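You operate a simulated robot arm through the tools that you are given. There is no shell and no other tool. Be economical: measure what you need, move in short steps, check, and stop when the job is done.

Carry out the task below with a simulated robot arm. There is one attempt and no reset: what you move stays moved.

TASK
Take the cream unit out of service: push its stop, key off and out, FAULT tag in its sleeve.
Fine: lay the key on the cabinet.

It is judged by the outcome, as a careful person would: the job done as asked, and still so three seconds after it is handed in. It fails if anything else is knocked over, pushed out of place, dropped, spilled or broken.

THE ROBOT
A 6-joint arm with a two-finger parallel gripper on a trunk, on a base that drives. Base frame: it is fixed to the floor where the robot stands at the start and does not move with it; the origin is under the middle of the robot, x ahead of it, y to its left, z up. Readings come in mm, degrees, newtons and seconds.
With the tool pointing down near the work surface it reaches from about 280 to 680 mm from the robot's upright axis, wherever it stands. Its first joint turns from -166.0 to 166.0 degrees. Places, roughly: cream mobile unit [500, -800, 700]; cream plug [0, -1250, 750]; cream tube head [500, -600, 1100]; cream unit filter knob [300, -500, 800]; cream unit key switch [300, -400, 600]; cream unit length knob [400, -500, 900]; cream unit sleeve [100, -500, 600]; cream unit stop button [500, -300, 600]; cream unit tape measure [400, -700, 800]; cream unit tilt knob [200, -700, 1100]; cream unit width knob [500, -400, 900]; filter plate [-750, -1500, 1000]; grey plug [-250, -1250, 750]; key [-500, -1500, 1000]; ruled plate [-500, -1500, 750]; socket switch four [0, -1500, 1200]. Payload 4.1 kg.
Tool frame: the origin (TCP) lies between the finger pads and is the grasp point; the fingertips stand 23 mm ahead of it; z points along the fingers, y is the line along which they close. The gripper opens to 94 mm. The fingers are 38 mm wide and 10 mm thick; the gripper's body (54 by 96 mm) begins 39 mm behind the TCP.
Orientation is that of the tool frame in the base frame, as [roll, pitch, yaw] about the fixed x, y, z axes, in that order (R = Rz(yaw) Ry(pitch) Rx(roll)). With the fingers straight down and closing along the base's y, the tool's x points along the base's -x, its y along +y and its z along -z.

THE INTERFACE
- The arm moves only by the tool move_arm. Its argument "rows" is one flat list of numbers, 7 for each row, row after row: the shift along the tool's x, y, z in mm, then the turn, a rotation vector about the tool's x, y, z in degrees, then the gripper command, from -1 (shut) to 1 (fully open), values between in proportion. In form: [x, y, z, ax, ay, az, fingers, x, y, z, ax, ay, az, fingers, ...]. A call has 1 to 20 rows; each row is the pose to reach, as a shift and turn from the pose commanded when the call began, along the tool's axes at that moment. Each row takes 0.2 s and may step no farther than 50 mm and 8.6 degrees from the row before; otherwise, or with a gripper value out of range, the whole call is refused. Where a pose cannot be reached the arm comes as near as it can. A force on the tool above 50 N (or 10 N above the force at the start of the call, whichever is more), or a blocked arm, ends the call early, and 0.2 s more pass. The fingers move at their own pace (about 45 mm/s each) and stop on an object; they squeeze with about 39 N. The grip force told is the motor's: it shows also when the fingers shut on nothing. Time passes only in rows, and 0.2 s behind the last, so rows that repeat a pose let the fingers close. The reply holds the time, the measured pose of the TCP, the force on the tool along the base axes, the opening and the grip force, in the units named above and with some noise, with the torque about the TCP (base axes, N m) and any sound that the robot's microphone picked up, and new pictures: "pictures" is both (left out), scene, wrist or none.
- Cameras (640 x 400 px; columns grow to the right, rows downward): "scene" is now at [-17.9, 96.7, 1389.5]; the picture's right is [-0.89, -0.46, 0.00], its down [-0.34, 0.66, -0.67] and it looks along [0.31, -0.60, -0.74] (base axes); focal length 260 px, centre (320, 200). "wrist" rides on the gripper at [86, 16, -74] in the tool frame; the picture's right is [-0.18, 0.98, 0.00], its down [-0.58, -0.11, -0.81] and it looks along [-0.79, -0.15, 0.59] (tool axes); focal length 243 px, centre (320, 200). There is no depth. A picture from a camera that has moved, and an enlarged one, comes with that camera's place and axes in the base frame and with its lens. The place of the scene camera against the robot may be out by one fixed shift of up to 12 mm in any direction.
- move_column(by): slides the trunk up (or, below 0, down) by that many mm; the arm and the scene camera ride with it, the base frame stays. It gives what a move gives, with no picture.
- base_move(legs): drives the robot by 1 to 6 legs, each [ahead, turn to the left] in mm and degrees, along the robot's own axes; the way and the turn of a leg run together, so that a leg with both is an arc; at most 1500 mm and 180 degrees a leg. The arm and the cameras ride along, it lands a little off, and it stops where it bumps. It gives what a move gives, and a new picture of the scene camera.
- aim_head(pan, tilt): turns the head with the scene camera to pan (to the left, within 155 degrees either way) and tilt (down, from -29 to 69), counted from straight ahead of the robot. It gives what a move gives, and a new picture of the scene camera.
- zoom(camera, box): a new picture of the part [left, top, right, bottom] of that camera's present view, enlarged. The clock stands still meanwhile.
- finish_job(): hands the job in; it is judged then, once.

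Go step by step. Nothing tells you exact positions but the pictures and the camera data: compare them with the known pose of the tool, close in by small moves and look again before you grip or let go. The budget is 120 turns and 260 pictures, counting those below and the enlarged ones. Unless the task says otherwise, let go and move clear before handing in, and close with one line.

The tools are called after ">>>" as a command line: name --argument value ..., lists and objects as JSON in quotes. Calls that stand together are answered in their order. move_arm: Moves the arm, as the interface text tells. Its arguments: {"type":"object","properties":{"rows":{"type":"array","items":{"type":"number"}},"pictures":{"type":"string","enum":["both","scene","wrist","none"]}},"required":["rows"]} The other tools are called the same way: move_column (by) slides the trunk up or down; base_move (legs) drives the base; aim_head (pan, tilt) turns the head that bears the scene camera; zoom (camera, box) takes an enlarged picture of a part of a camera's view; finish_job () hands the job in.

At the start:

```text
clock: 0.0
eef_pos: [353.9, -289.4, 884.4]
tool_rot: [180.0, 0.0, 180.0]
ft_force: [0.0, 0.6, -0.1]
ft_torque: [-0.03, 0.02, -0.01]
gripper_width: 94.1
grip_force: 0.0
trunk travel left (down, up): [-350.0, 240.0]
robot x, y, heading: [-1.1, -1.1, -0.2]
head pan, tilt: [-62.6, 47.7]
```

scene: 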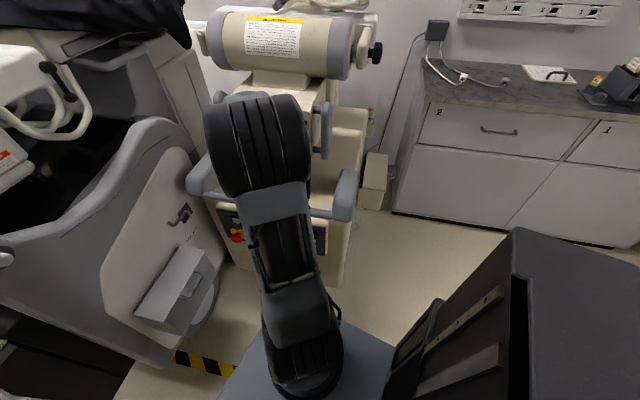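
wrist: 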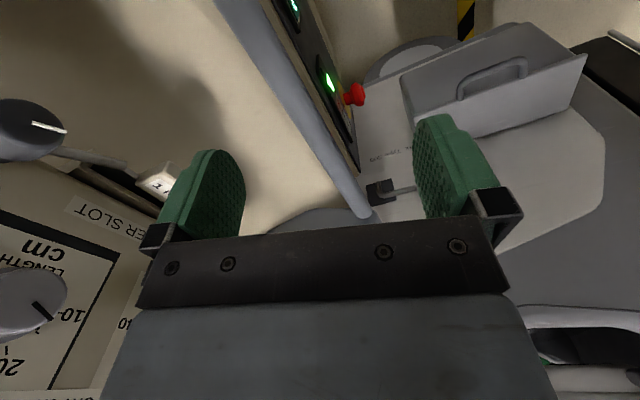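

I see the cream unit behind the arm, with its front panel (stop button, key switch) facing the robot. I'll look around first to find the tag and the panel.

>>> zoom --camera "scene" --box '[180, 150, 380, 275]'

>>> aim_head --pan -100 --tilt 30

>>> aim_head --pan -30 --tilt 50

```text
3.20 times, centred on (280, 212) of scene
camera zoom: at [-17.9, 96.7, 1389.5], right [-0.89, -0.46, 0.0], down [-0.34, 0.66, -0.67], along [0.31, -0.6, -0.74], focal length 832 px, centre (448, 160)
```

zoom: 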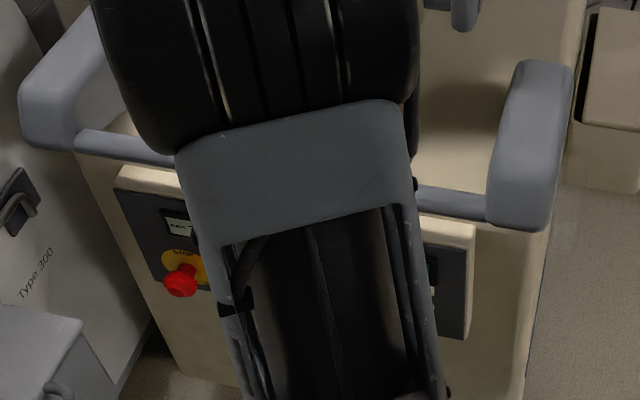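

```text
clock: 1.0
eef_pos: [355.1, -289.8, 883.7]
tool_rot: [179.9, 0.1, -180.0]
ft_force: [-0.3, -0.7, 0.1]
ft_torque: [0.02, 0.02, 0.01]
gripper_width: 94.0
grip_force: 0.1
trunk travel left (down, up): [-350.0, 240.0]
robot x, y, heading: [-2.5, -1.6, -0.3]
head pan, tilt: [-100.0, 30.0]
camera scene: at [-69.9, 77.8, 1416.0], right [-0.98, 0.17, 0.0], down [0.09, 0.49, -0.87], along [-0.15, -0.85, -0.5], focal length 260 px, centre (320, 200)
```

scene: 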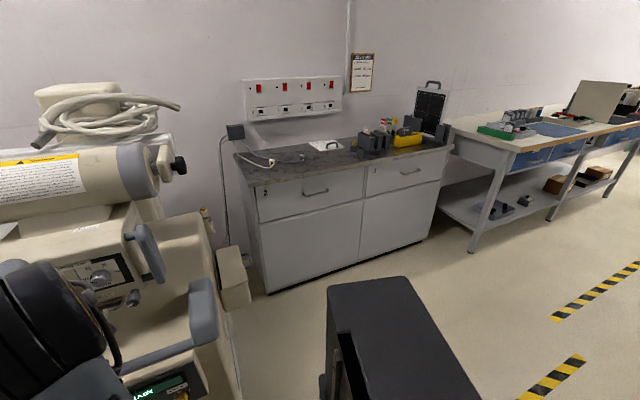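

```text
clock: 2.4
eef_pos: [355.1, -288.8, 884.0]
tool_rot: [-179.9, 0.0, -179.9]
ft_force: [-0.7, 0.3, -0.6]
ft_torque: [0.0, 0.0, -0.03]
gripper_width: 93.9
grip_force: 0.1
trunk travel left (down, up): [-350.0, 240.0]
robot x, y, heading: [-1.3, 1.8, 0.0]
head pan, tilt: [-30.0, 50.0]
camera scene: at [12.4, 128.3, 1386.5], right [-0.5, -0.87, 0.0], down [-0.66, 0.38, -0.64], along [0.56, -0.32, -0.77], focal length 260 px, centre (320, 200)
```

scene: 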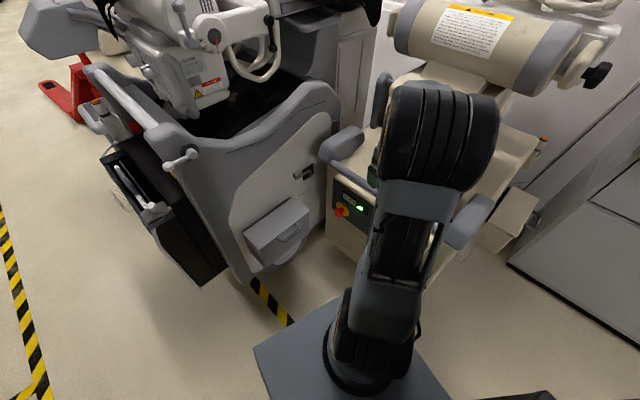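

The cabinet along the far wall holds racks with tags, a charger, etc. I'll look back at it enlarged, and at the cream unit.

>>> aim_head --pan -105 --tilt 25

>>> zoom --camera "scene" --box '[180, 60, 340, 160]'

>>> zoom --camera "scene" --box '[280, 70, 400, 145]'

>>> zoom --camera "scene" --box '[400, 60, 600, 185]'

```text
clock: 3.9
eef_pos: [354.2, -289.4, 883.0]
tool_rot: [180.0, 0.1, -180.0]
ft_force: [0.3, 0.8, 0.5]
ft_torque: [-0.02, -0.01, 0.01]
gripper_width: 94.1
grip_force: 0.0
trunk travel left (down, up): [-350.0, 240.0]
robot x, y, heading: [2.7, -0.7, -0.1]
head pan, tilt: [-105.0, 25.0]
camera scene: at [-78.0, 77.9, 1423.9], right [-0.97, 0.26, 0.0], down [0.11, 0.41, -0.91], along [-0.23, -0.88, -0.42], focal length 260 px, centre (320, 200)
```

scene: 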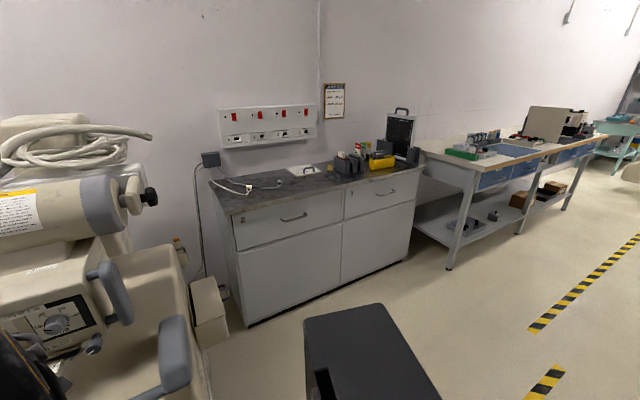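

```text
4.00 times, centred on (260, 110) of scene
camera zoom: at [-78.0, 77.9, 1423.9], right [-0.97, 0.26, 0.0], down [0.11, 0.41, -0.91], along [-0.23, -0.88, -0.42], focal length 1040 px, centre (560, 560)
```

zoom: 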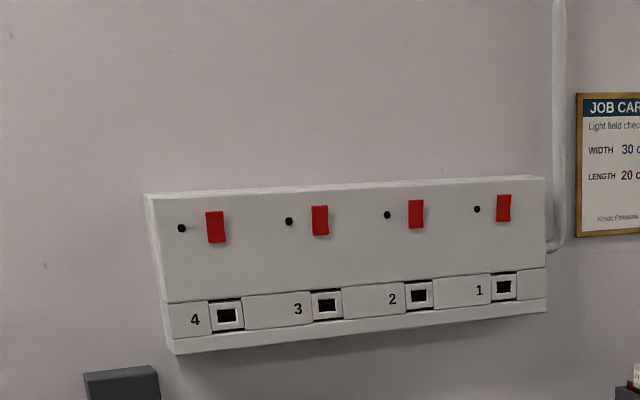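

```text
5.33 times, centred on (340, 108) of scene
camera zoom: at [-78.0, 77.9, 1423.9], right [-0.97, 0.26, 0.0], down [0.11, 0.41, -0.91], along [-0.23, -0.88, -0.42], focal length 1386 px, centre (213, 693)
```

zoom: 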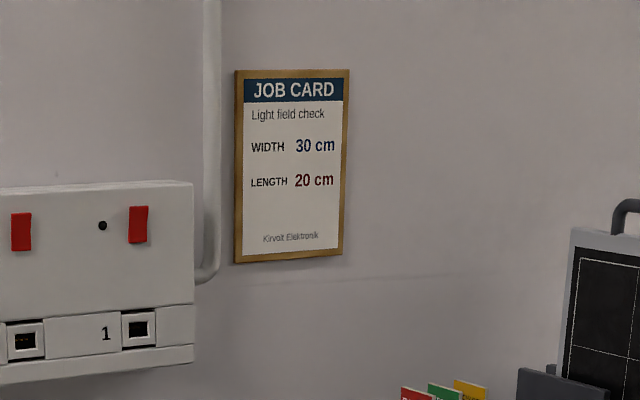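

```text
3.20 times, centred on (500, 122) of scene
camera zoom: at [-78.0, 77.9, 1423.9], right [-0.97, 0.26, 0.0], down [0.11, 0.41, -0.91], along [-0.23, -0.88, -0.42], focal length 832 px, centre (-256, 448)
```

zoom: 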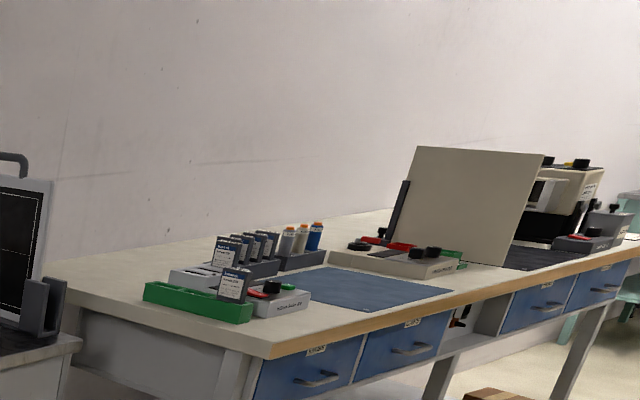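

>>> zoom --camera "scene" --box '[280, 130, 440, 190]'

>>> zoom --camera "scene" --box '[200, 150, 330, 220]'

```text
4.00 times, centred on (360, 160) of scene
camera zoom: at [-78.0, 77.9, 1423.9], right [-0.97, 0.26, 0.0], down [0.11, 0.41, -0.91], along [-0.23, -0.88, -0.42], focal length 1040 px, centre (160, 360)
```

zoom: 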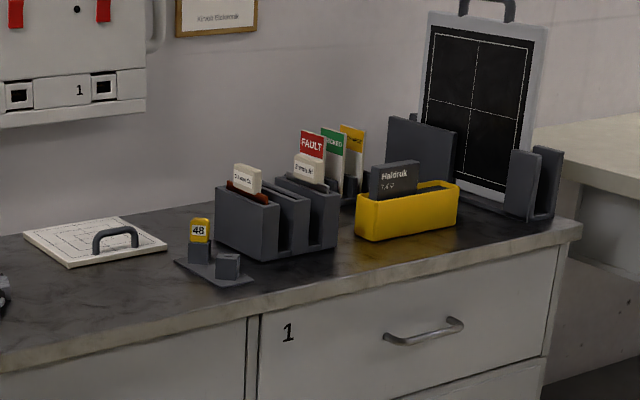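

```text
4.92 times, centred on (265, 185) of scene
camera zoom: at [-78.0, 77.9, 1423.9], right [-0.97, 0.26, 0.0], down [0.11, 0.41, -0.91], along [-0.23, -0.88, -0.42], focal length 1279 px, centre (591, 274)
```

zoom: 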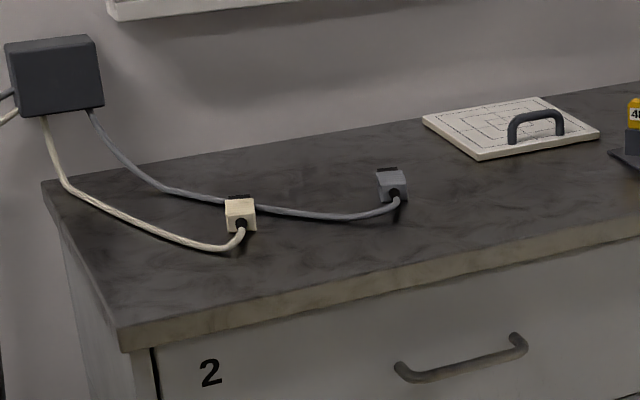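

The red FAULT tag sits in a rack on the cabinet; one key (48) stands in a stand there. Now I must see whether a key is in the cream unit's switch; I'll move the head and the arm to view the panel.

>>> zoom --camera "wrist" --box '[240, 0, 400, 100]'

>>> aim_head --pan -70 --tilt 55

>>> move_arm --rows '[0, 0, -50, 0, 0, 0, 0, 0, 0, -100, 0, 0, 0, -0.5, 0, 0, -150, 0, 0, 0, -1, 0, 30, -190, 0, 0, 0, -1, 0, 70, -220, 0, 0, 0, -1, 0, 110, -240, 0, 0, 0, -1]'

```text
4.00 times, centred on (320, 50) of wrist
camera zoom: at [269.1, -272.4, 958.7], right [0.18, 0.98, 0.0], down [0.58, -0.11, 0.81], along [0.79, -0.15, -0.59], focal length 970 px, centre (320, 800)
```

zoom: 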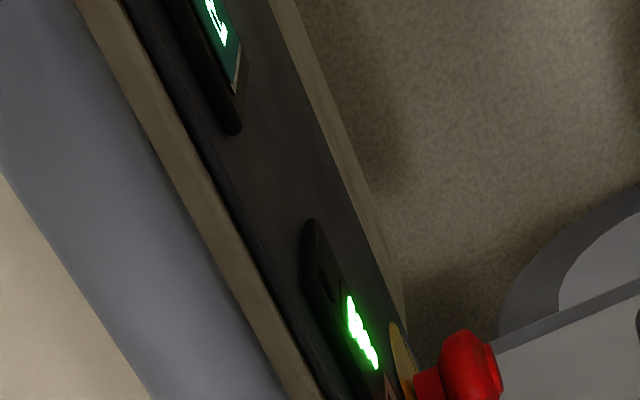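

```text
clock: 4.9
eef_pos: [354.3, -289.3, 884.1]
tool_rot: [180.0, 0.1, -180.0]
ft_force: [0.5, -0.2, -0.1]
ft_torque: [-0.02, 0.0, -0.04]
gripper_width: 94.0
grip_force: 0.0
trunk travel left (down, up): [-350.0, 240.0]
robot x, y, heading: [1.2, 1.1, -0.2]
head pan, tilt: [-70.0, 55.0]
camera scene: at [-29.6, 99.1, 1380.0], right [-0.94, -0.34, 0.0], down [-0.28, 0.77, -0.57], along [0.2, -0.54, -0.82], focal length 260 px, centre (320, 200)
```

scene: 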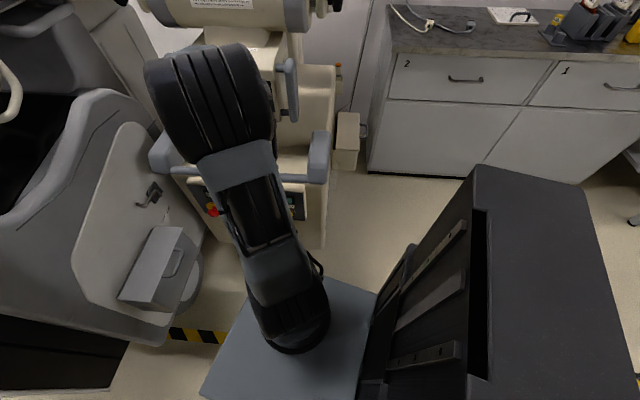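

```text
clock: 6.3
eef_pos: [350.0, -177.5, 1125.7]
tool_rot: [179.9, 0.0, -179.9]
ft_force: [-0.7, -0.5, 1.0]
ft_torque: [-0.01, -0.01, 0.0]
gripper_width: 0.1
grip_force: 31.0
trunk travel left (down, up): [-350.0, 240.0]
robot x, y, heading: [-1.8, -2.3, 0.1]
head pan, tilt: [-70.0, 55.0]
camera scene: at [-29.6, 99.2, 1379.9], right [-0.94, -0.34, 0.0], down [-0.28, 0.77, -0.57], along [0.2, -0.54, -0.82], focal length 260 px, centre (320, 200)
camera wrist: at [265.7, -160.2, 1201.2], right [0.18, 0.98, 0.0], down [0.58, -0.11, 0.81], along [0.79, -0.15, -0.59], focal length 243 px, centre (320, 200)
```

scene: 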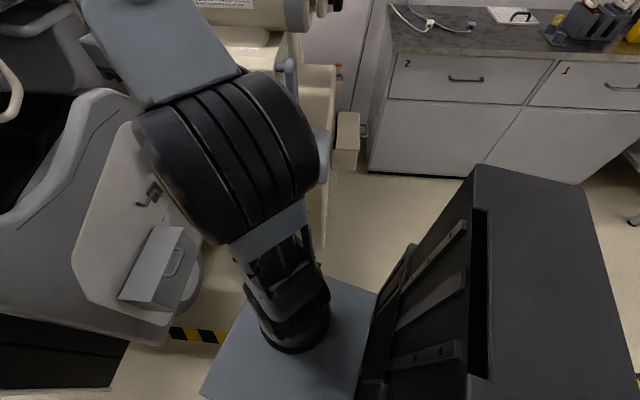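
wrist: 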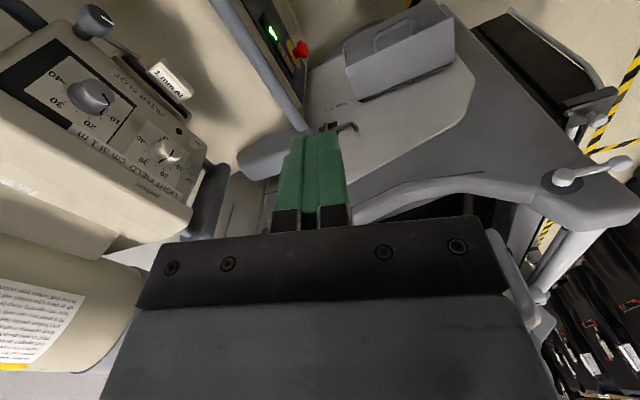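

The panel is visible from the wrist camera's side; I'll turn the tool so that camera looks straight at the panel.

>>> move_arm --rows '[0, 8, 30, 0, 0, 8.5, -1, 0, 16, 60, 0, 0, 17, -1, 0, 24, 90, 0, 0, 25.5, -1, 0, 32, 120, 0, 0, 34, -1, 0, 40, 150, 0, 0, 42.5, -1, 0, 48, 180, 0, 0, 51, -1, 0, 56, 210, 0, 0, 59.5, -1, 0, 64, 240, 0, 0, 68, -1, 0, 72, 270, 0, 0, 76.5, -1, 0, 80, 290, 0, 0, 85, -1, 0, 84, 300, 0, 0, 90, -1]' --pictures "wrist"

```text
clock: 8.7
eef_pos: [355.6, -95.9, 822.5]
tool_rot: [180.0, 0.0, 89.9]
ft_force: [0.5, 0.4, 0.5]
ft_torque: [0.0, -0.05, -0.01]
gripper_width: 0.1
grip_force: 39.0
trunk travel left (down, up): [-350.0, 240.0]
robot x, y, heading: [0.9, 0.3, -0.1]
head pan, tilt: [-70.0, 55.0]
camera wrist: at [372.6, -8.7, 897.2], right [0.98, -0.19, 0.0], down [-0.11, -0.58, 0.81], along [-0.15, -0.79, -0.59], focal length 243 px, centre (320, 200)
```

wrist: 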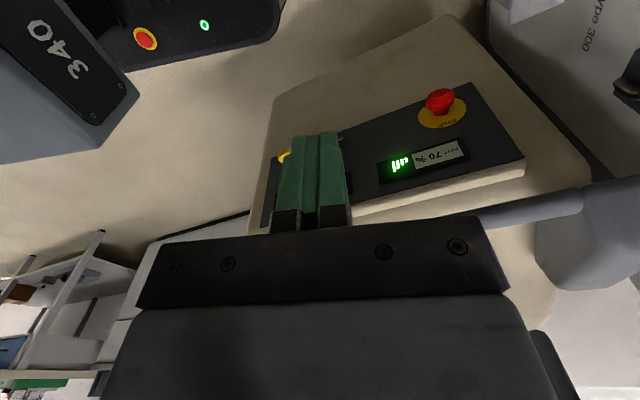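

The stop button and status display are visible; something yellow (the key bow) is behind the fingers. I'll shift sideways to see it.

>>> move_arm --rows '[0, 40, 0, 0, 0, 0, -1, 0, 80, 20, 0, 0, 0, -1, 0, 110, 40, 0, 0, 0, -1]' --pictures "wrist"

>>> zoom --camera "wrist" --box '[100, 40, 420, 240]'

```text
clock: 9.5
eef_pos: [464.1, -96.5, 784.0]
tool_rot: [180.0, 0.1, 90.0]
ft_force: [0.6, 0.3, 0.2]
ft_torque: [-0.01, -0.03, -0.02]
gripper_width: 0.0
grip_force: 39.1
trunk travel left (down, up): [-350.0, 240.0]
robot x, y, heading: [-0.8, -0.3, -0.1]
head pan, tilt: [-70.0, 55.0]
camera wrist: at [482.2, -9.2, 859.2], right [0.98, -0.18, 0.0], down [-0.11, -0.58, 0.81], along [-0.15, -0.79, -0.59], focal length 243 px, centre (320, 200)
```

wrist: 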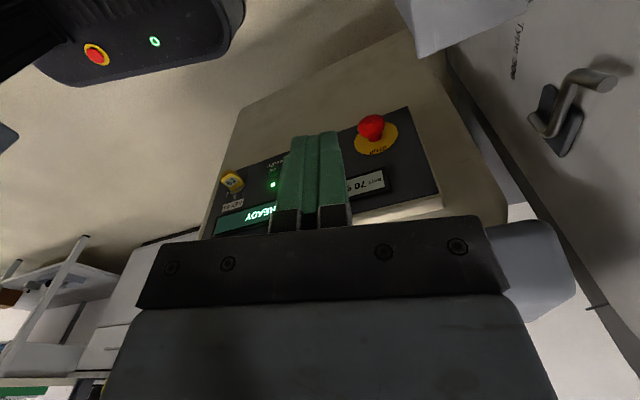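

```text
2.00 times, centred on (260, 140) of wrist
camera zoom: at [482.2, -9.2, 859.2], right [0.98, -0.18, 0.0], down [-0.11, -0.58, 0.81], along [-0.15, -0.79, -0.59], focal length 485 px, centre (440, 320)
```

zoom: 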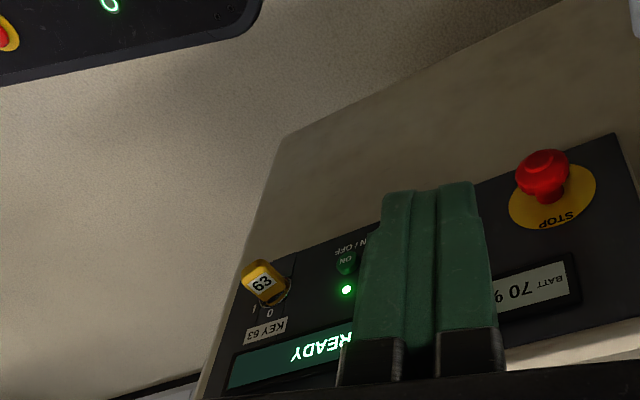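

Key 63 sits in the cream switch at I, with READY lit. I'll check the surroundings of the panel (handles) from the head now that the arm is lower.

>>> aim_head --pan -62 --tilt 52

>>> zoom --camera "scene" --box '[160, 60, 420, 222]'

```text
clock: 10.2
eef_pos: [464.6, -94.7, 785.0]
tool_rot: [-179.9, -0.1, 89.9]
ft_force: [-0.8, 0.1, 0.0]
ft_torque: [0.01, 0.01, 0.0]
gripper_width: 0.1
grip_force: 39.2
trunk travel left (down, up): [-350.0, 240.0]
robot x, y, heading: [-4.4, -0.4, 0.1]
head pan, tilt: [-62.0, 52.0]
camera scene: at [-19.0, 100.6, 1383.8], right [-0.88, -0.47, 0.0], down [-0.37, 0.7, -0.62], along [0.29, -0.54, -0.79], focal length 260 px, centre (320, 200)
```

scene: 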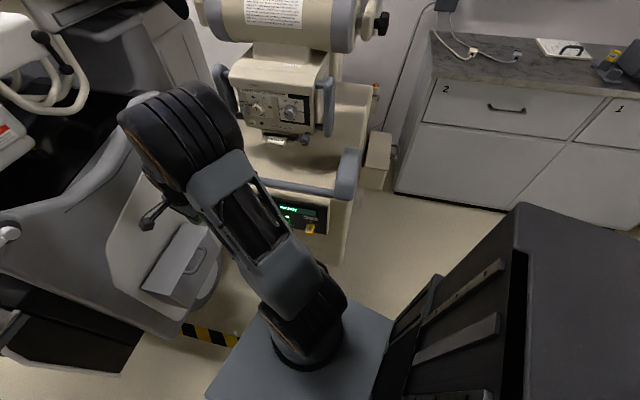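

```text
2.46 times, centred on (290, 141) of scene
camera zoom: at [-19.0, 100.6, 1383.8], right [-0.88, -0.47, 0.0], down [-0.37, 0.7, -0.62], along [0.29, -0.54, -0.79], focal length 640 px, centre (394, 345)
```

zoom: 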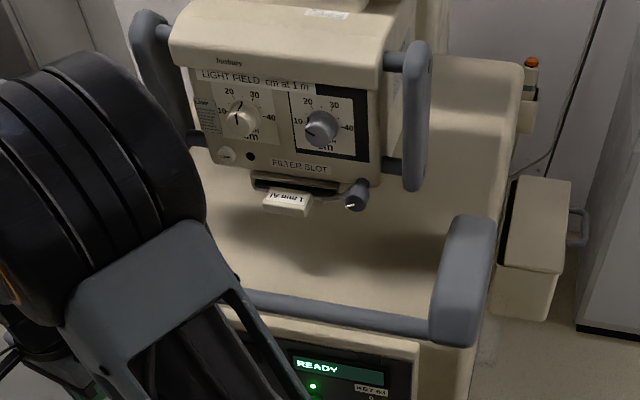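

Triangulating: stop button ≈ (515,−255,549), key ≈ (249,−336,550), so the panel is yawed about 17°. I'll point the tool horizontally at the stop button first, standing off.

>>> move_arm --rows '[0, 0, 0, 0, 0, -8.5, -1, 0, 0, 0, 0, 0, -17, -1]' --pictures "none"

>>> move_arm --rows '[0, 0, 20, 0, -8.2, 0, -1, 0, 0, 40, 0, -16.4, 0, -1, 0, 0, 60, 0, -24.6, 0, -1, 0, 0, 80, 0, -32.8, 0, -1, 0, 0, 100, 0, -41, 0, -1, 0, 0, 120, 0, -49.2, 0, -1, 0, 0, 140, 0, -57.4, 0, -1, 0, 0, 160, 0, -65.6, 0, -1, -10, 0, 180, 0, -73.8, 0, -1, -20, 0, 210, 0, -82, 0, -1, -30, 0, 236, 0, -90, 0, -1]'

```text
clock: 10.8
eef_pos: [465.0, -96.0, 784.6]
tool_rot: [180.0, 0.0, 107.1]
ft_force: [0.7, -0.5, 0.4]
ft_torque: [0.01, 0.03, 0.02]
gripper_width: 0.1
grip_force: 39.3
trunk travel left (down, up): [-350.0, 240.0]
robot x, y, heading: [-2.7, 0.9, -0.3]
head pan, tilt: [-62.0, 52.0]
```

```text
clock: 13.0
eef_pos: [498.9, -106.3, 593.2]
tool_rot: [176.2, 82.0, 102.9]
ft_force: [-10.5, 3.2, 26.4]
ft_torque: [1.29, 0.01, 0.52]
gripper_width: 0.0
grip_force: 38.5
out of reach, approached as far as the arm can: row 8, 9, 10, 11
trunk travel left (down, up): [-350.0, 240.0]
robot x, y, heading: [0.8, -0.5, 0.1]
head pan, tilt: [-62.0, 52.0]
stopped in row 11: the force on the tool passed its limit at 185 N (the readings are from after the stop); the commanded pose is now the measured one
camera scene: at [-21.8, 101.0, 1384.3], right [-0.88, -0.47, 0.0], down [-0.37, 0.69, -0.62], along [0.29, -0.54, -0.79], focal length 260 px, centre (320, 200)
camera wrist: at [491.3, -18.4, 517.8], right [0.95, 0.26, 0.19], down [-0.32, 0.65, 0.69], along [0.05, -0.71, 0.7], focal length 243 px, centre (320, 200)
```

scene: 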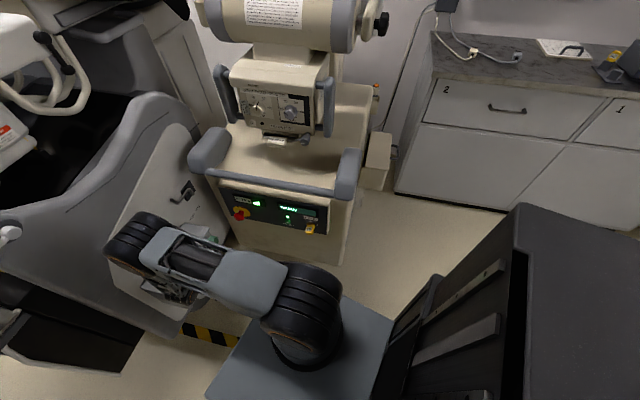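
wrist: 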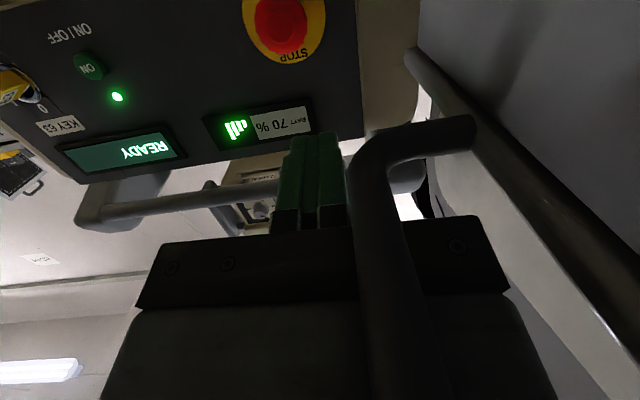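

I bumped something – apparently the grey unit's hook/handle – with the wrist near the far side. I'll back straight up and away, then look for what was touched.

>>> move_arm --rows '[-15, -5, 0, 0, 0, 0, -1, -40, -15, 0, 0, 0, 0, -1, -80, -40, 0, 0, 0, 0, -1, -120, -80, 0, 0, 0, 0, -1]'

>>> zoom --camera "scene" --box '[80, 130, 340, 292]'

```text
refused: row 4 steps farther than a row can; nothing moved
```

```text
2.46 times, centred on (210, 211) of scene
camera zoom: at [-21.8, 101.0, 1384.3], right [-0.88, -0.47, 0.0], down [-0.37, 0.69, -0.62], along [0.29, -0.54, -0.79], focal length 640 px, centre (591, 173)
```

zoom: 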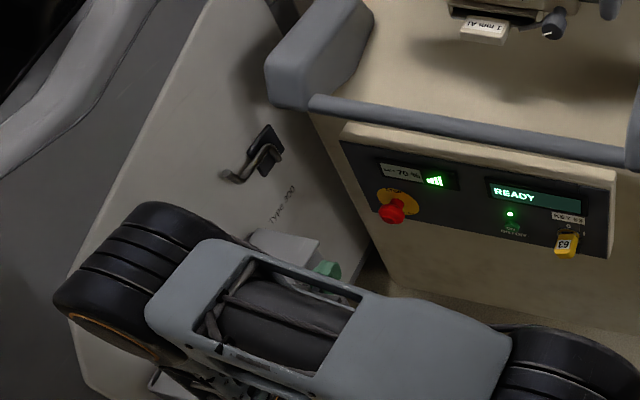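

>>> move_arm --rows '[-15, -5, 0, 0, 0, 0, -1, -40, -15, 0, 0, 0, 0, -1, -75, -35, 0, 0, 0, 0, -1, -110, -60, 0, 0, 0, 0, -1, -140, -90, 0, 0, 0, 0, -1]'

```text
clock: 14.2
eef_pos: [444.8, -148.8, 745.5]
tool_rot: [-178.7, 81.6, 107.7]
ft_force: [-0.1, 0.4, -1.0]
ft_torque: [0.0, 0.01, -0.03]
gripper_width: 0.3
grip_force: 38.8
out of reach, approached as far as the arm can: row 2, 3, 4, 5
trunk travel left (down, up): [-350.0, 240.0]
robot x, y, heading: [4.5, 0.8, 0.1]
head pan, tilt: [-62.0, 52.0]
camera scene: at [-18.9, 100.7, 1383.7], right [-0.88, -0.47, 0.0], down [-0.37, 0.7, -0.62], along [0.29, -0.54, -0.79], focal length 260 px, centre (320, 200)
camera wrist: at [437.3, -60.3, 671.5], right [0.95, 0.25, 0.18], down [-0.3, 0.65, 0.69], along [0.06, -0.71, 0.7], focal length 243 px, centre (320, 200)
```

scene: 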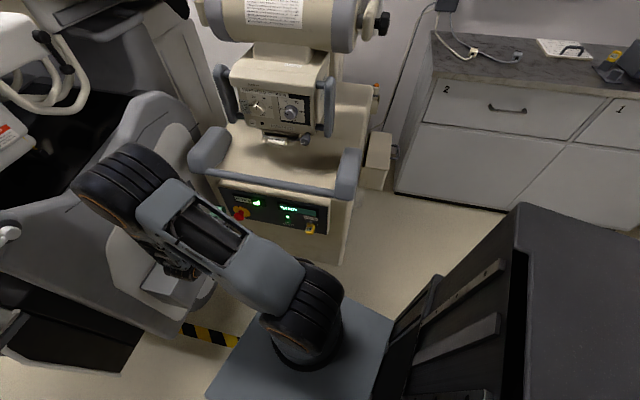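
wrist: 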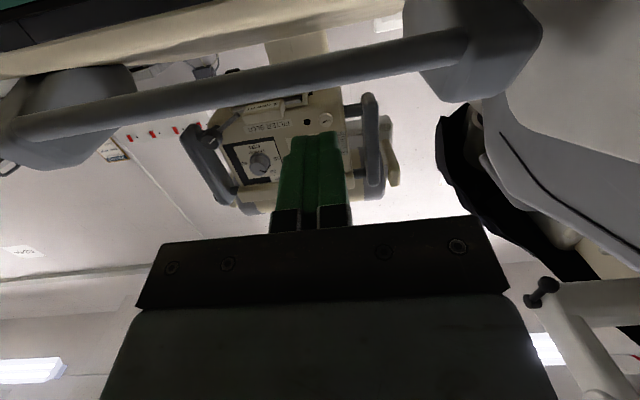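

The box and hook look in place. The arm is too cramped here; I'll tuck it and reposition the base to face the panel squarely from farther back. First check the space to the left.

>>> aim_head --pan 60 --tilt 45

>>> aim_head --pan 0 --tilt 60

>>> aim_head --pan 140 --tilt 45

```text
clock: 16.2
eef_pos: [445.3, -148.4, 744.7]
tool_rot: [-178.9, 81.6, 107.7]
ft_force: [-0.3, 1.1, -0.3]
ft_torque: [-0.02, 0.05, 0.01]
gripper_width: 0.1
grip_force: 38.5
trunk travel left (down, up): [-350.0, 240.0]
robot x, y, heading: [-0.3, 0.9, 0.2]
head pan, tilt: [60.0, 45.0]
camera scene: at [-13.8, 237.4, 1393.4], right [0.87, -0.5, 0.0], down [-0.35, -0.61, -0.71], along [0.35, 0.61, -0.71], focal length 260 px, centre (320, 200)
```

scene: 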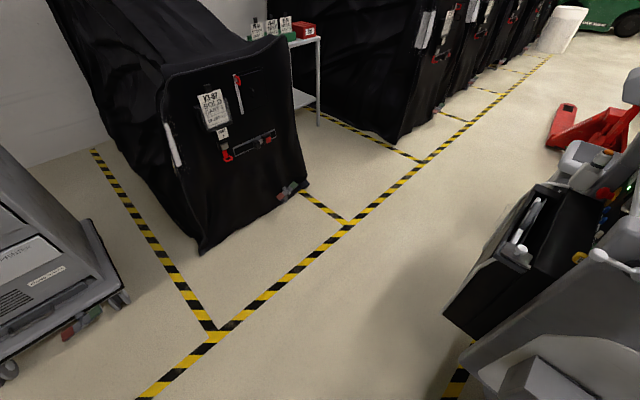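

```text
clock: 17.5
eef_pos: [445.8, -147.1, 745.7]
tool_rot: [-178.8, 81.6, 107.7]
ft_force: [-0.4, 0.0, 0.2]
ft_torque: [-0.01, 0.06, -0.01]
gripper_width: 0.0
grip_force: 39.2
trunk travel left (down, up): [-350.0, 240.0]
robot x, y, heading: [0.1, 1.5, 0.1]
head pan, tilt: [0.0, 60.0]
camera scene: at [12.3, 167.1, 1373.9], right [0.0, -1.0, 0.0], down [-0.87, 0.0, -0.5], along [0.5, 0.0, -0.87], focal length 260 px, centre (320, 200)
```

scene: 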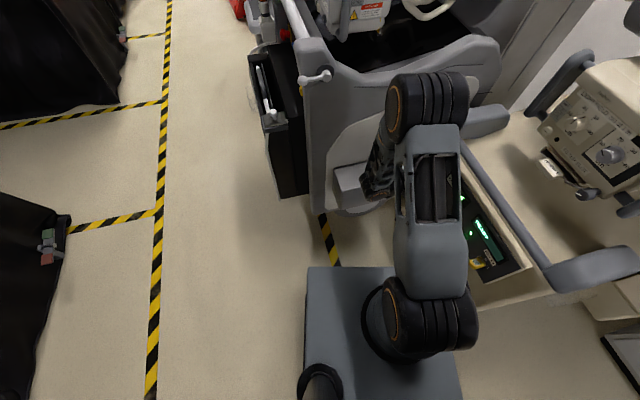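

```text
clock: 19.8
eef_pos: [444.7, -148.2, 745.6]
tool_rot: [-178.8, 81.6, 107.7]
ft_force: [0.7, -0.6, -0.7]
ft_torque: [-0.01, 0.02, -0.03]
gripper_width: 0.0
grip_force: 38.6
trunk travel left (down, up): [-350.0, 240.0]
robot x, y, heading: [-3.6, 0.5, -0.1]
head pan, tilt: [140.0, 45.0]
camera scene: at [-116.7, 219.1, 1393.4], right [0.64, 0.77, 0.0], down [0.54, -0.45, -0.71], along [-0.54, 0.45, -0.71], focal length 260 px, centre (320, 200)
```

scene: 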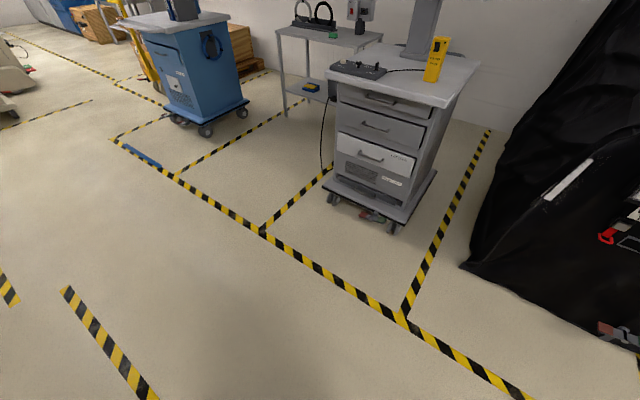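

There is free floor to the left. I'll fold the arm up and in, then drive in short legs to about 620 mm in front of the panel, facing it squarely (heading ≈ −73°).

>>> move_arm --rows '[-18.5, -8, -15.7, 0, 8.2, 0, -1, -37, -16, -31.4, 0, 16.4, 0, -1, -55.5, -24, -47, 0, 24.6, 0, -1, -74, -32, -63, 0, 32.8, 0, -1, -92.5, -40, -78.5, 0, 41, 0, -1, -111, -48, -94, 0, 49.2, 0, -1, -129.5, -56, -110, 0, 57.4, 0, -1, -148, -64, -125.6, 0, 65.6, 0, -1, -166.5, -72, -141, 0, 73.8, 0, -1, -185, -80, -157, 0, 82, 0, -1]' --pictures "none"

>>> aim_head --pan 0 --tilt 50

```text
clock: 22.0
eef_pos: [331.5, -52.2, 950.6]
tool_rot: [179.7, -0.5, 106.7]
ft_force: [0.1, -0.1, 0.2]
ft_torque: [-0.01, 0.01, 0.01]
gripper_width: 0.1
grip_force: 38.8
trunk travel left (down, up): [-350.0, 240.0]
robot x, y, heading: [-0.6, 0.7, 0.2]
head pan, tilt: [140.0, 45.0]
```

```text
clock: 24.2
eef_pos: [333.0, -51.4, 951.1]
tool_rot: [179.7, -0.2, 106.7]
ft_force: [0.7, -0.6, -0.2]
ft_torque: [0.0, 0.01, 0.02]
gripper_width: 0.1
grip_force: 39.0
trunk travel left (down, up): [-350.0, 240.0]
robot x, y, heading: [0.9, -0.3, 0.1]
head pan, tilt: [0.0, 50.0]
camera scene: at [22.6, 167.0, 1386.5], right [0.0, -1.0, 0.0], down [-0.77, 0.0, -0.64], along [0.64, 0.0, -0.77], focal length 260 px, centre (320, 200)
```

scene: 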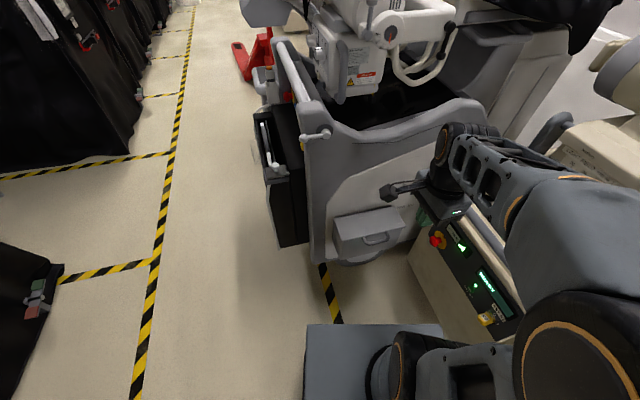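

>>> base_move --legs '[[0, 30], [150, 0], [0, 45], [230, 0]]'

```text
clock: 30.5
eef_pos: [327.0, 604.9, 951.1]
tool_rot: [179.7, -0.2, -178.4]
ft_force: [0.4, -0.3, 0.4]
ft_torque: [0.02, -0.01, 0.02]
gripper_width: 0.0
grip_force: 39.1
trunk travel left (down, up): [-350.0, 240.0]
robot x, y, heading: [191.3, 299.2, 75.0]
head pan, tilt: [0.0, 50.0]
camera scene: at [41.0, 358.1, 1386.5], right [0.97, -0.26, 0.0], down [-0.2, -0.74, -0.64], along [0.17, 0.62, -0.77], focal length 260 px, centre (320, 200)
```

scene: 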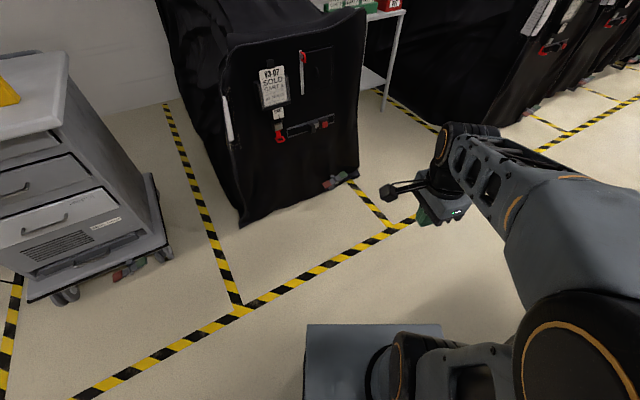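

>>> base_move --legs '[[0, -148]]'

```text
clock: 37.1
eef_pos: [218.4, -36.5, 952.6]
tool_rot: [179.6, -0.3, 30.3]
ft_force: [0.1, -0.4, -0.7]
ft_torque: [0.0, 0.03, -0.01]
gripper_width: 0.0
grip_force: 39.2
trunk travel left (down, up): [-350.0, 240.0]
robot x, y, heading: [191.7, 299.7, -76.5]
head pan, tilt: [0.0, 50.0]
camera scene: at [363.1, 321.5, 1386.5], right [-0.97, -0.24, 0.0], down [-0.18, 0.74, -0.64], along [0.15, -0.62, -0.77], focal length 260 px, centre (320, 200)
```

scene: 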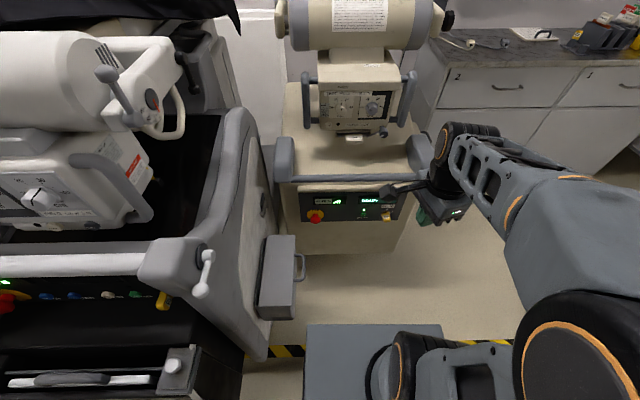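

Good square view now (heading −76.5°). Button ≈ (520,−262,549), key ≈ (246,−337,550); the grey box with its handle stands at x≈545–565, so I'll come at the button obliquely from the right, heading −55°.

>>> move_arm --rows '[11, 10, 0, 0, 0, -7.9, -1, 22, 20, 0, 0, 0, -15.8, -1, 33, 31, 0, 0, 0, -23.7, -1, 45, 42, 0, 0, 0, -31.6, -1, 56, 52, 0, 0, 0, -39.5, -1, 67, 62, 0, 0, 0, -47.4, -1, 79, 73, 0, 0, 0, -55.3, -1, 90, 83, 0, 0, 0, -63.2, -1, 101, 94, 0, 0, 0, -71.1, -1, 112, 104, 0, 0, 0, -79, -1, 124, 114, 0, 0, 0, -86.9, -1, 135, 125, 0, 0, 0, -94.7, -1]' --pictures "none"

>>> move_arm --rows '[0, 0, 15, 0, -8.2, 0, -1, 0, 0, 30, 0, -16.4, 0, -1, 0, 0, 45, 0, -24.6, 0, -1, 0, 0, 60, 0, -32.8, 0, -1, 0, 0, 75, 0, -41, 0, -1, 0, 0, 90, 0, -49.2, 0, -1, 0, 0, 105, 0, -57.4, 0, -1, 0, 0, 120, 0, -65.6, 0, -1, 0, 0, 135, 0, -73.8, 0, -1, 0, 0, 150, 0, -82, 0, -1, 0, 0, 165, 0, -90, 0, -1]'

```text
clock: 39.7
eef_pos: [397.9, -77.4, 951.3]
tool_rot: [179.8, 0.3, 125.0]
ft_force: [0.1, -0.1, -0.3]
ft_torque: [0.02, -0.03, -0.01]
gripper_width: 0.0
grip_force: 39.0
trunk travel left (down, up): [-350.0, 240.0]
robot x, y, heading: [191.9, 299.0, -76.2]
head pan, tilt: [0.0, 50.0]
```

```text
clock: 42.1
eef_pos: [391.8, -131.8, 834.2]
tool_rot: [97.5, 83.3, 43.2]
ft_force: [-0.9, 0.1, 0.3]
ft_torque: [0.01, 0.0, 0.02]
gripper_width: 0.1
grip_force: 38.8
out of reach, approached as far as the arm can: row 5, 6, 7, 8, 9, 10, 11
trunk travel left (down, up): [-350.0, 240.0]
robot x, y, heading: [193.2, 297.7, -76.1]
head pan, tilt: [0.0, 50.0]
camera scene: at [363.1, 321.5, 1386.5], right [-0.97, -0.24, 0.0], down [-0.18, 0.74, -0.64], along [0.15, -0.62, -0.77], focal length 260 px, centre (320, 200)
camera wrist: at [368.8, -54.5, 751.3], right [0.78, 0.55, 0.3], down [-0.61, 0.54, 0.58], along [0.16, -0.63, 0.76], focal length 243 px, centre (320, 200)
```

scene: 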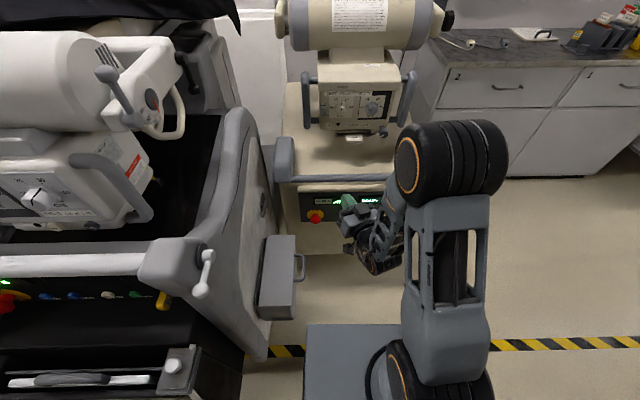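
wrist: 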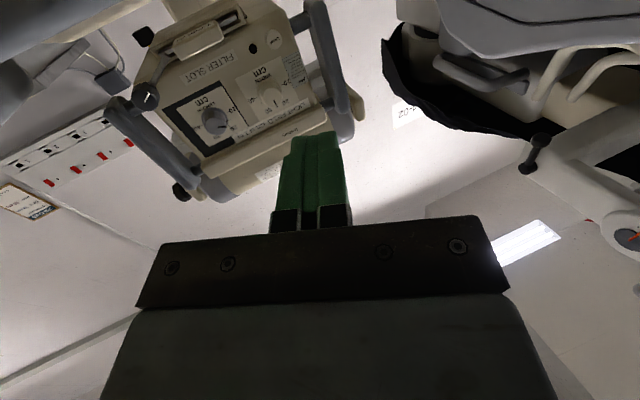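

The horizontal orientation is nearly reached; the arm is folded because its shoulder is high. I'll lower the trunk so the tool comes to button height with the arm in a better posture.

>>> move_column --by -260

>>> move_arm --rows '[0, 0, 5, 0, 0, 0, -1]'

```text
clock: 44.8
eef_pos: [391.0, -132.6, 573.9]
tool_rot: [97.8, 83.2, 43.6]
ft_force: [0.3, -0.1, 0.1]
ft_torque: [0.02, 0.04, 0.02]
gripper_width: 0.0
grip_force: 38.6
trunk travel left (down, up): [-90.0, 500.0]
robot x, y, heading: [190.2, 296.0, -76.2]
head pan, tilt: [0.0, 50.0]
```

```text
clock: 45.1
eef_pos: [392.4, -135.7, 573.5]
tool_rot: [97.6, 83.2, 43.5]
ft_force: [0.0, -0.1, 0.2]
ft_torque: [-0.01, 0.0, 0.01]
gripper_width: 0.0
grip_force: 38.4
trunk travel left (down, up): [-90.0, 500.0]
robot x, y, heading: [192.2, 303.3, -76.2]
head pan, tilt: [0.0, 50.0]
camera scene: at [363.1, 321.5, 1126.5], right [-0.97, -0.24, 0.0], down [-0.18, 0.74, -0.64], along [0.15, -0.62, -0.77], focal length 260 px, centre (320, 200)
camera wrist: at [371.2, -58.3, 491.7], right [0.78, 0.56, 0.3], down [-0.61, 0.54, 0.58], along [0.16, -0.63, 0.76], focal length 243 px, centre (320, 200)
```

scene: 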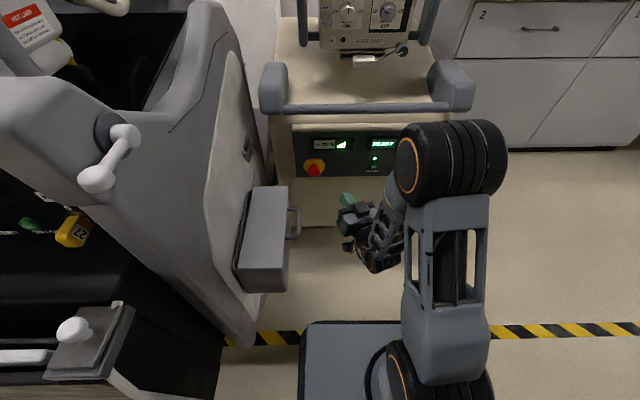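
wrist: 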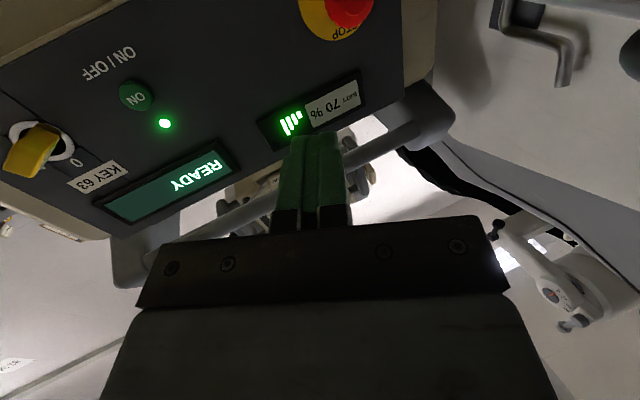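

The camera views agree: button ≈ (525,−271,553), key ≈ (246,−337,550). Moving to a 40 mm stand-off before the button.

>>> move_arm --rows '[5, 7, 31, 0, 0, 0, -1, 10, 14, 62, 0, 0, 0, -1, 15, 20, 93, 0, 0, 0, -1, 19, 27, 124, 0, 0, 0, -1, 19, 27, 124, 0, 0, 0, -1]'

>>> zoom --camera "scene" --box '[240, 80, 440, 205]'

```text
clock: 46.4
eef_pos: [452.3, -245.5, 556.6]
tool_rot: [99.1, 83.1, 46.4]
ft_force: [-0.1, 0.2, 0.2]
ft_torque: [0.01, 0.03, 0.04]
gripper_width: 0.1
grip_force: 38.7
out of reach, approached as far as the arm can: row 1, 2, 3, 4, 5
trunk travel left (down, up): [-90.0, 500.0]
robot x, y, heading: [190.3, 297.2, -76.3]
head pan, tilt: [0.0, 50.0]
camera scene: at [363.1, 321.5, 1126.5], right [-0.97, -0.24, 0.0], down [-0.18, 0.74, -0.64], along [0.15, -0.62, -0.77], focal length 260 px, centre (320, 200)
camera wrist: at [428.9, -167.7, 475.0], right [0.76, 0.58, 0.3], down [-0.62, 0.52, 0.58], along [0.18, -0.63, 0.76], focal length 243 px, centre (320, 200)
```

scene: 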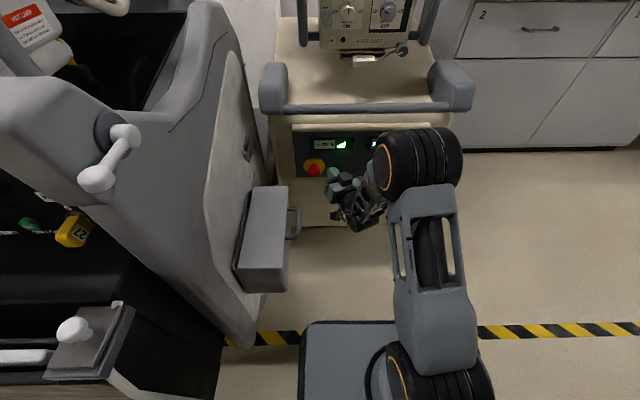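
wrist: 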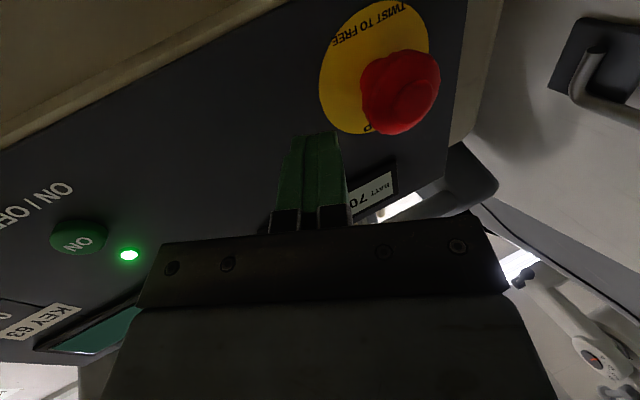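

```text
3.20 times, centred on (340, 142) of scene
camera zoom: at [363.1, 321.5, 1126.5], right [-0.97, -0.24, 0.0], down [-0.18, 0.74, -0.64], along [0.15, -0.62, -0.77], focal length 832 px, centre (256, 384)
```

zoom: 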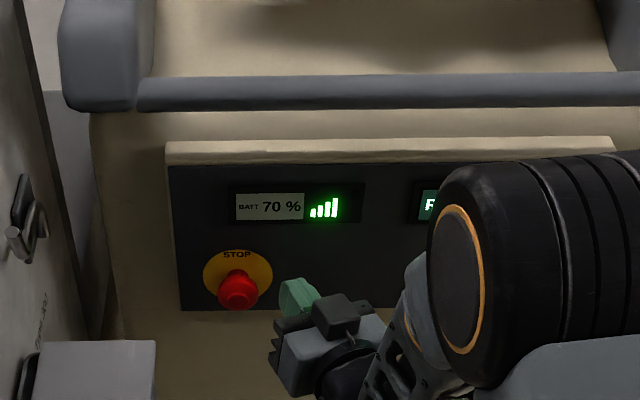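

The arm hits a limit in this heading; I'll turn the tool more square to the panel (heading ≈ −70°) while sliding left and back slightly.

>>> move_arm --rows '[0, 5, -15, 8, 0, 0, -1, 0, 20, -30, 16, 0, 0, -1, 0, 40, -30, 16, 0, 0, -1, 0, 60, -30, 16, 0, 0, -1]'

```text
clock: 47.4
eef_pos: [325.0, -224.2, 563.6]
tool_rot: [114.3, 83.0, 48.5]
ft_force: [-0.9, -0.5, -1.2]
ft_torque: [0.0, -0.02, 0.01]
gripper_width: 0.0
grip_force: 39.1
out of reach, approached as far as the arm can: row 1, 2, 3, 4
trunk travel left (down, up): [-90.0, 500.0]
robot x, y, heading: [192.2, 298.6, -76.2]
head pan, tilt: [0.0, 50.0]
camera scene: at [363.1, 321.5, 1126.5], right [-0.97, -0.24, 0.0], down [-0.18, 0.74, -0.64], along [0.15, -0.62, -0.77], focal length 260 px, centre (320, 200)
camera wrist: at [316.5, -142.2, 483.5], right [0.88, 0.38, 0.29], down [-0.48, 0.64, 0.61], along [0.04, -0.67, 0.74], focal length 243 px, centre (320, 200)
```

scene: 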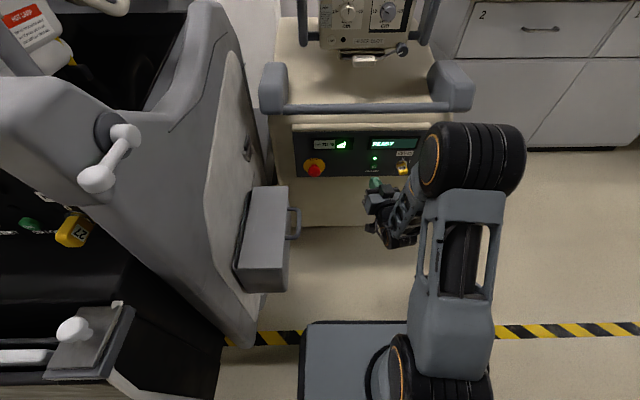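
wrist: 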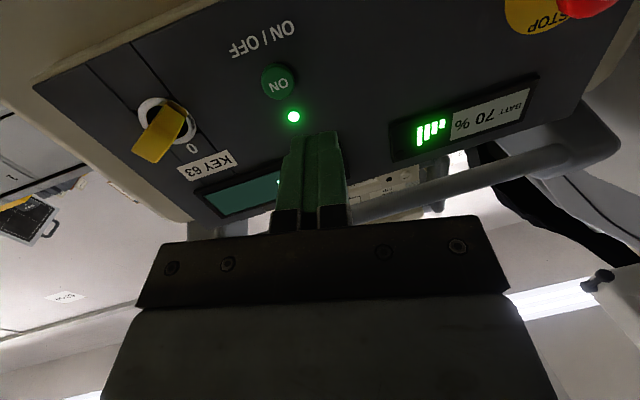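

The heading seems coupled to a joint limit; the 7° lean in roll suggests the last joint is at its stop. I'll back off and roll the tool +90° about its own axis to free it.

>>> move_arm --rows '[0, 0, -15, 0, 0, 8.4, -1, 0, 0, -30, 0, 0, 16.8, -1, 0, 0, -40, 0, 0, 25.2, -1, 0, 0, -40, 0, 0, 33.6, -1, 0, 0, -40, 0, 0, 42, -1, 0, 0, -40, 0, 0, 50.4, -1, 0, 0, -40, 0, 0, 58.8, -1, 0, 0, -40, 0, 0, 67.2, -1, 0, 0, -40, 0, 0, 75.6, -1, 0, 0, -40, 0, 0, 84, -1]'

```text
clock: 49.5
eef_pos: [311.6, -183.4, 565.2]
tool_rot: [92.9, -0.6, 24.2]
ft_force: [0.2, 0.3, -0.4]
ft_torque: [0.0, 0.04, -0.03]
gripper_width: 0.0
grip_force: 39.2
trunk travel left (down, up): [-90.0, 500.0]
robot x, y, heading: [191.8, 295.4, -76.2]
head pan, tilt: [0.0, 50.0]
camera scene: at [363.1, 321.5, 1126.5], right [-0.97, -0.24, 0.0], down [-0.18, 0.74, -0.64], along [0.15, -0.62, -0.77], focal length 260 px, centre (320, 200)
camera wrist: at [360.6, -80.4, 586.0], right [-0.16, -0.12, 0.98], down [-0.86, 0.5, -0.07], along [-0.48, -0.86, -0.19], focal length 243 px, centre (320, 200)
```

scene: 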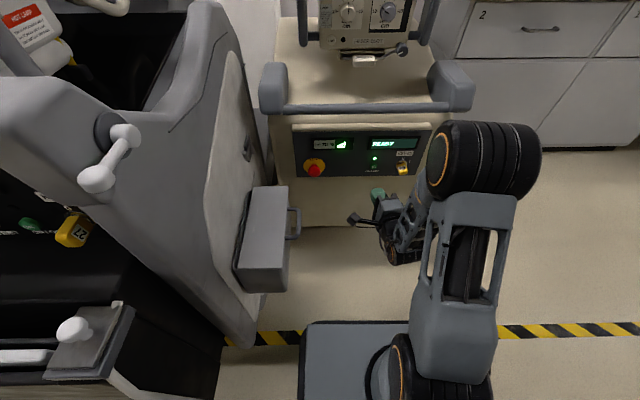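
wrist: 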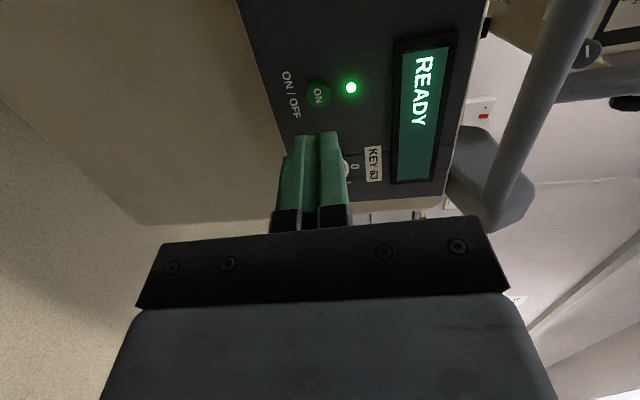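

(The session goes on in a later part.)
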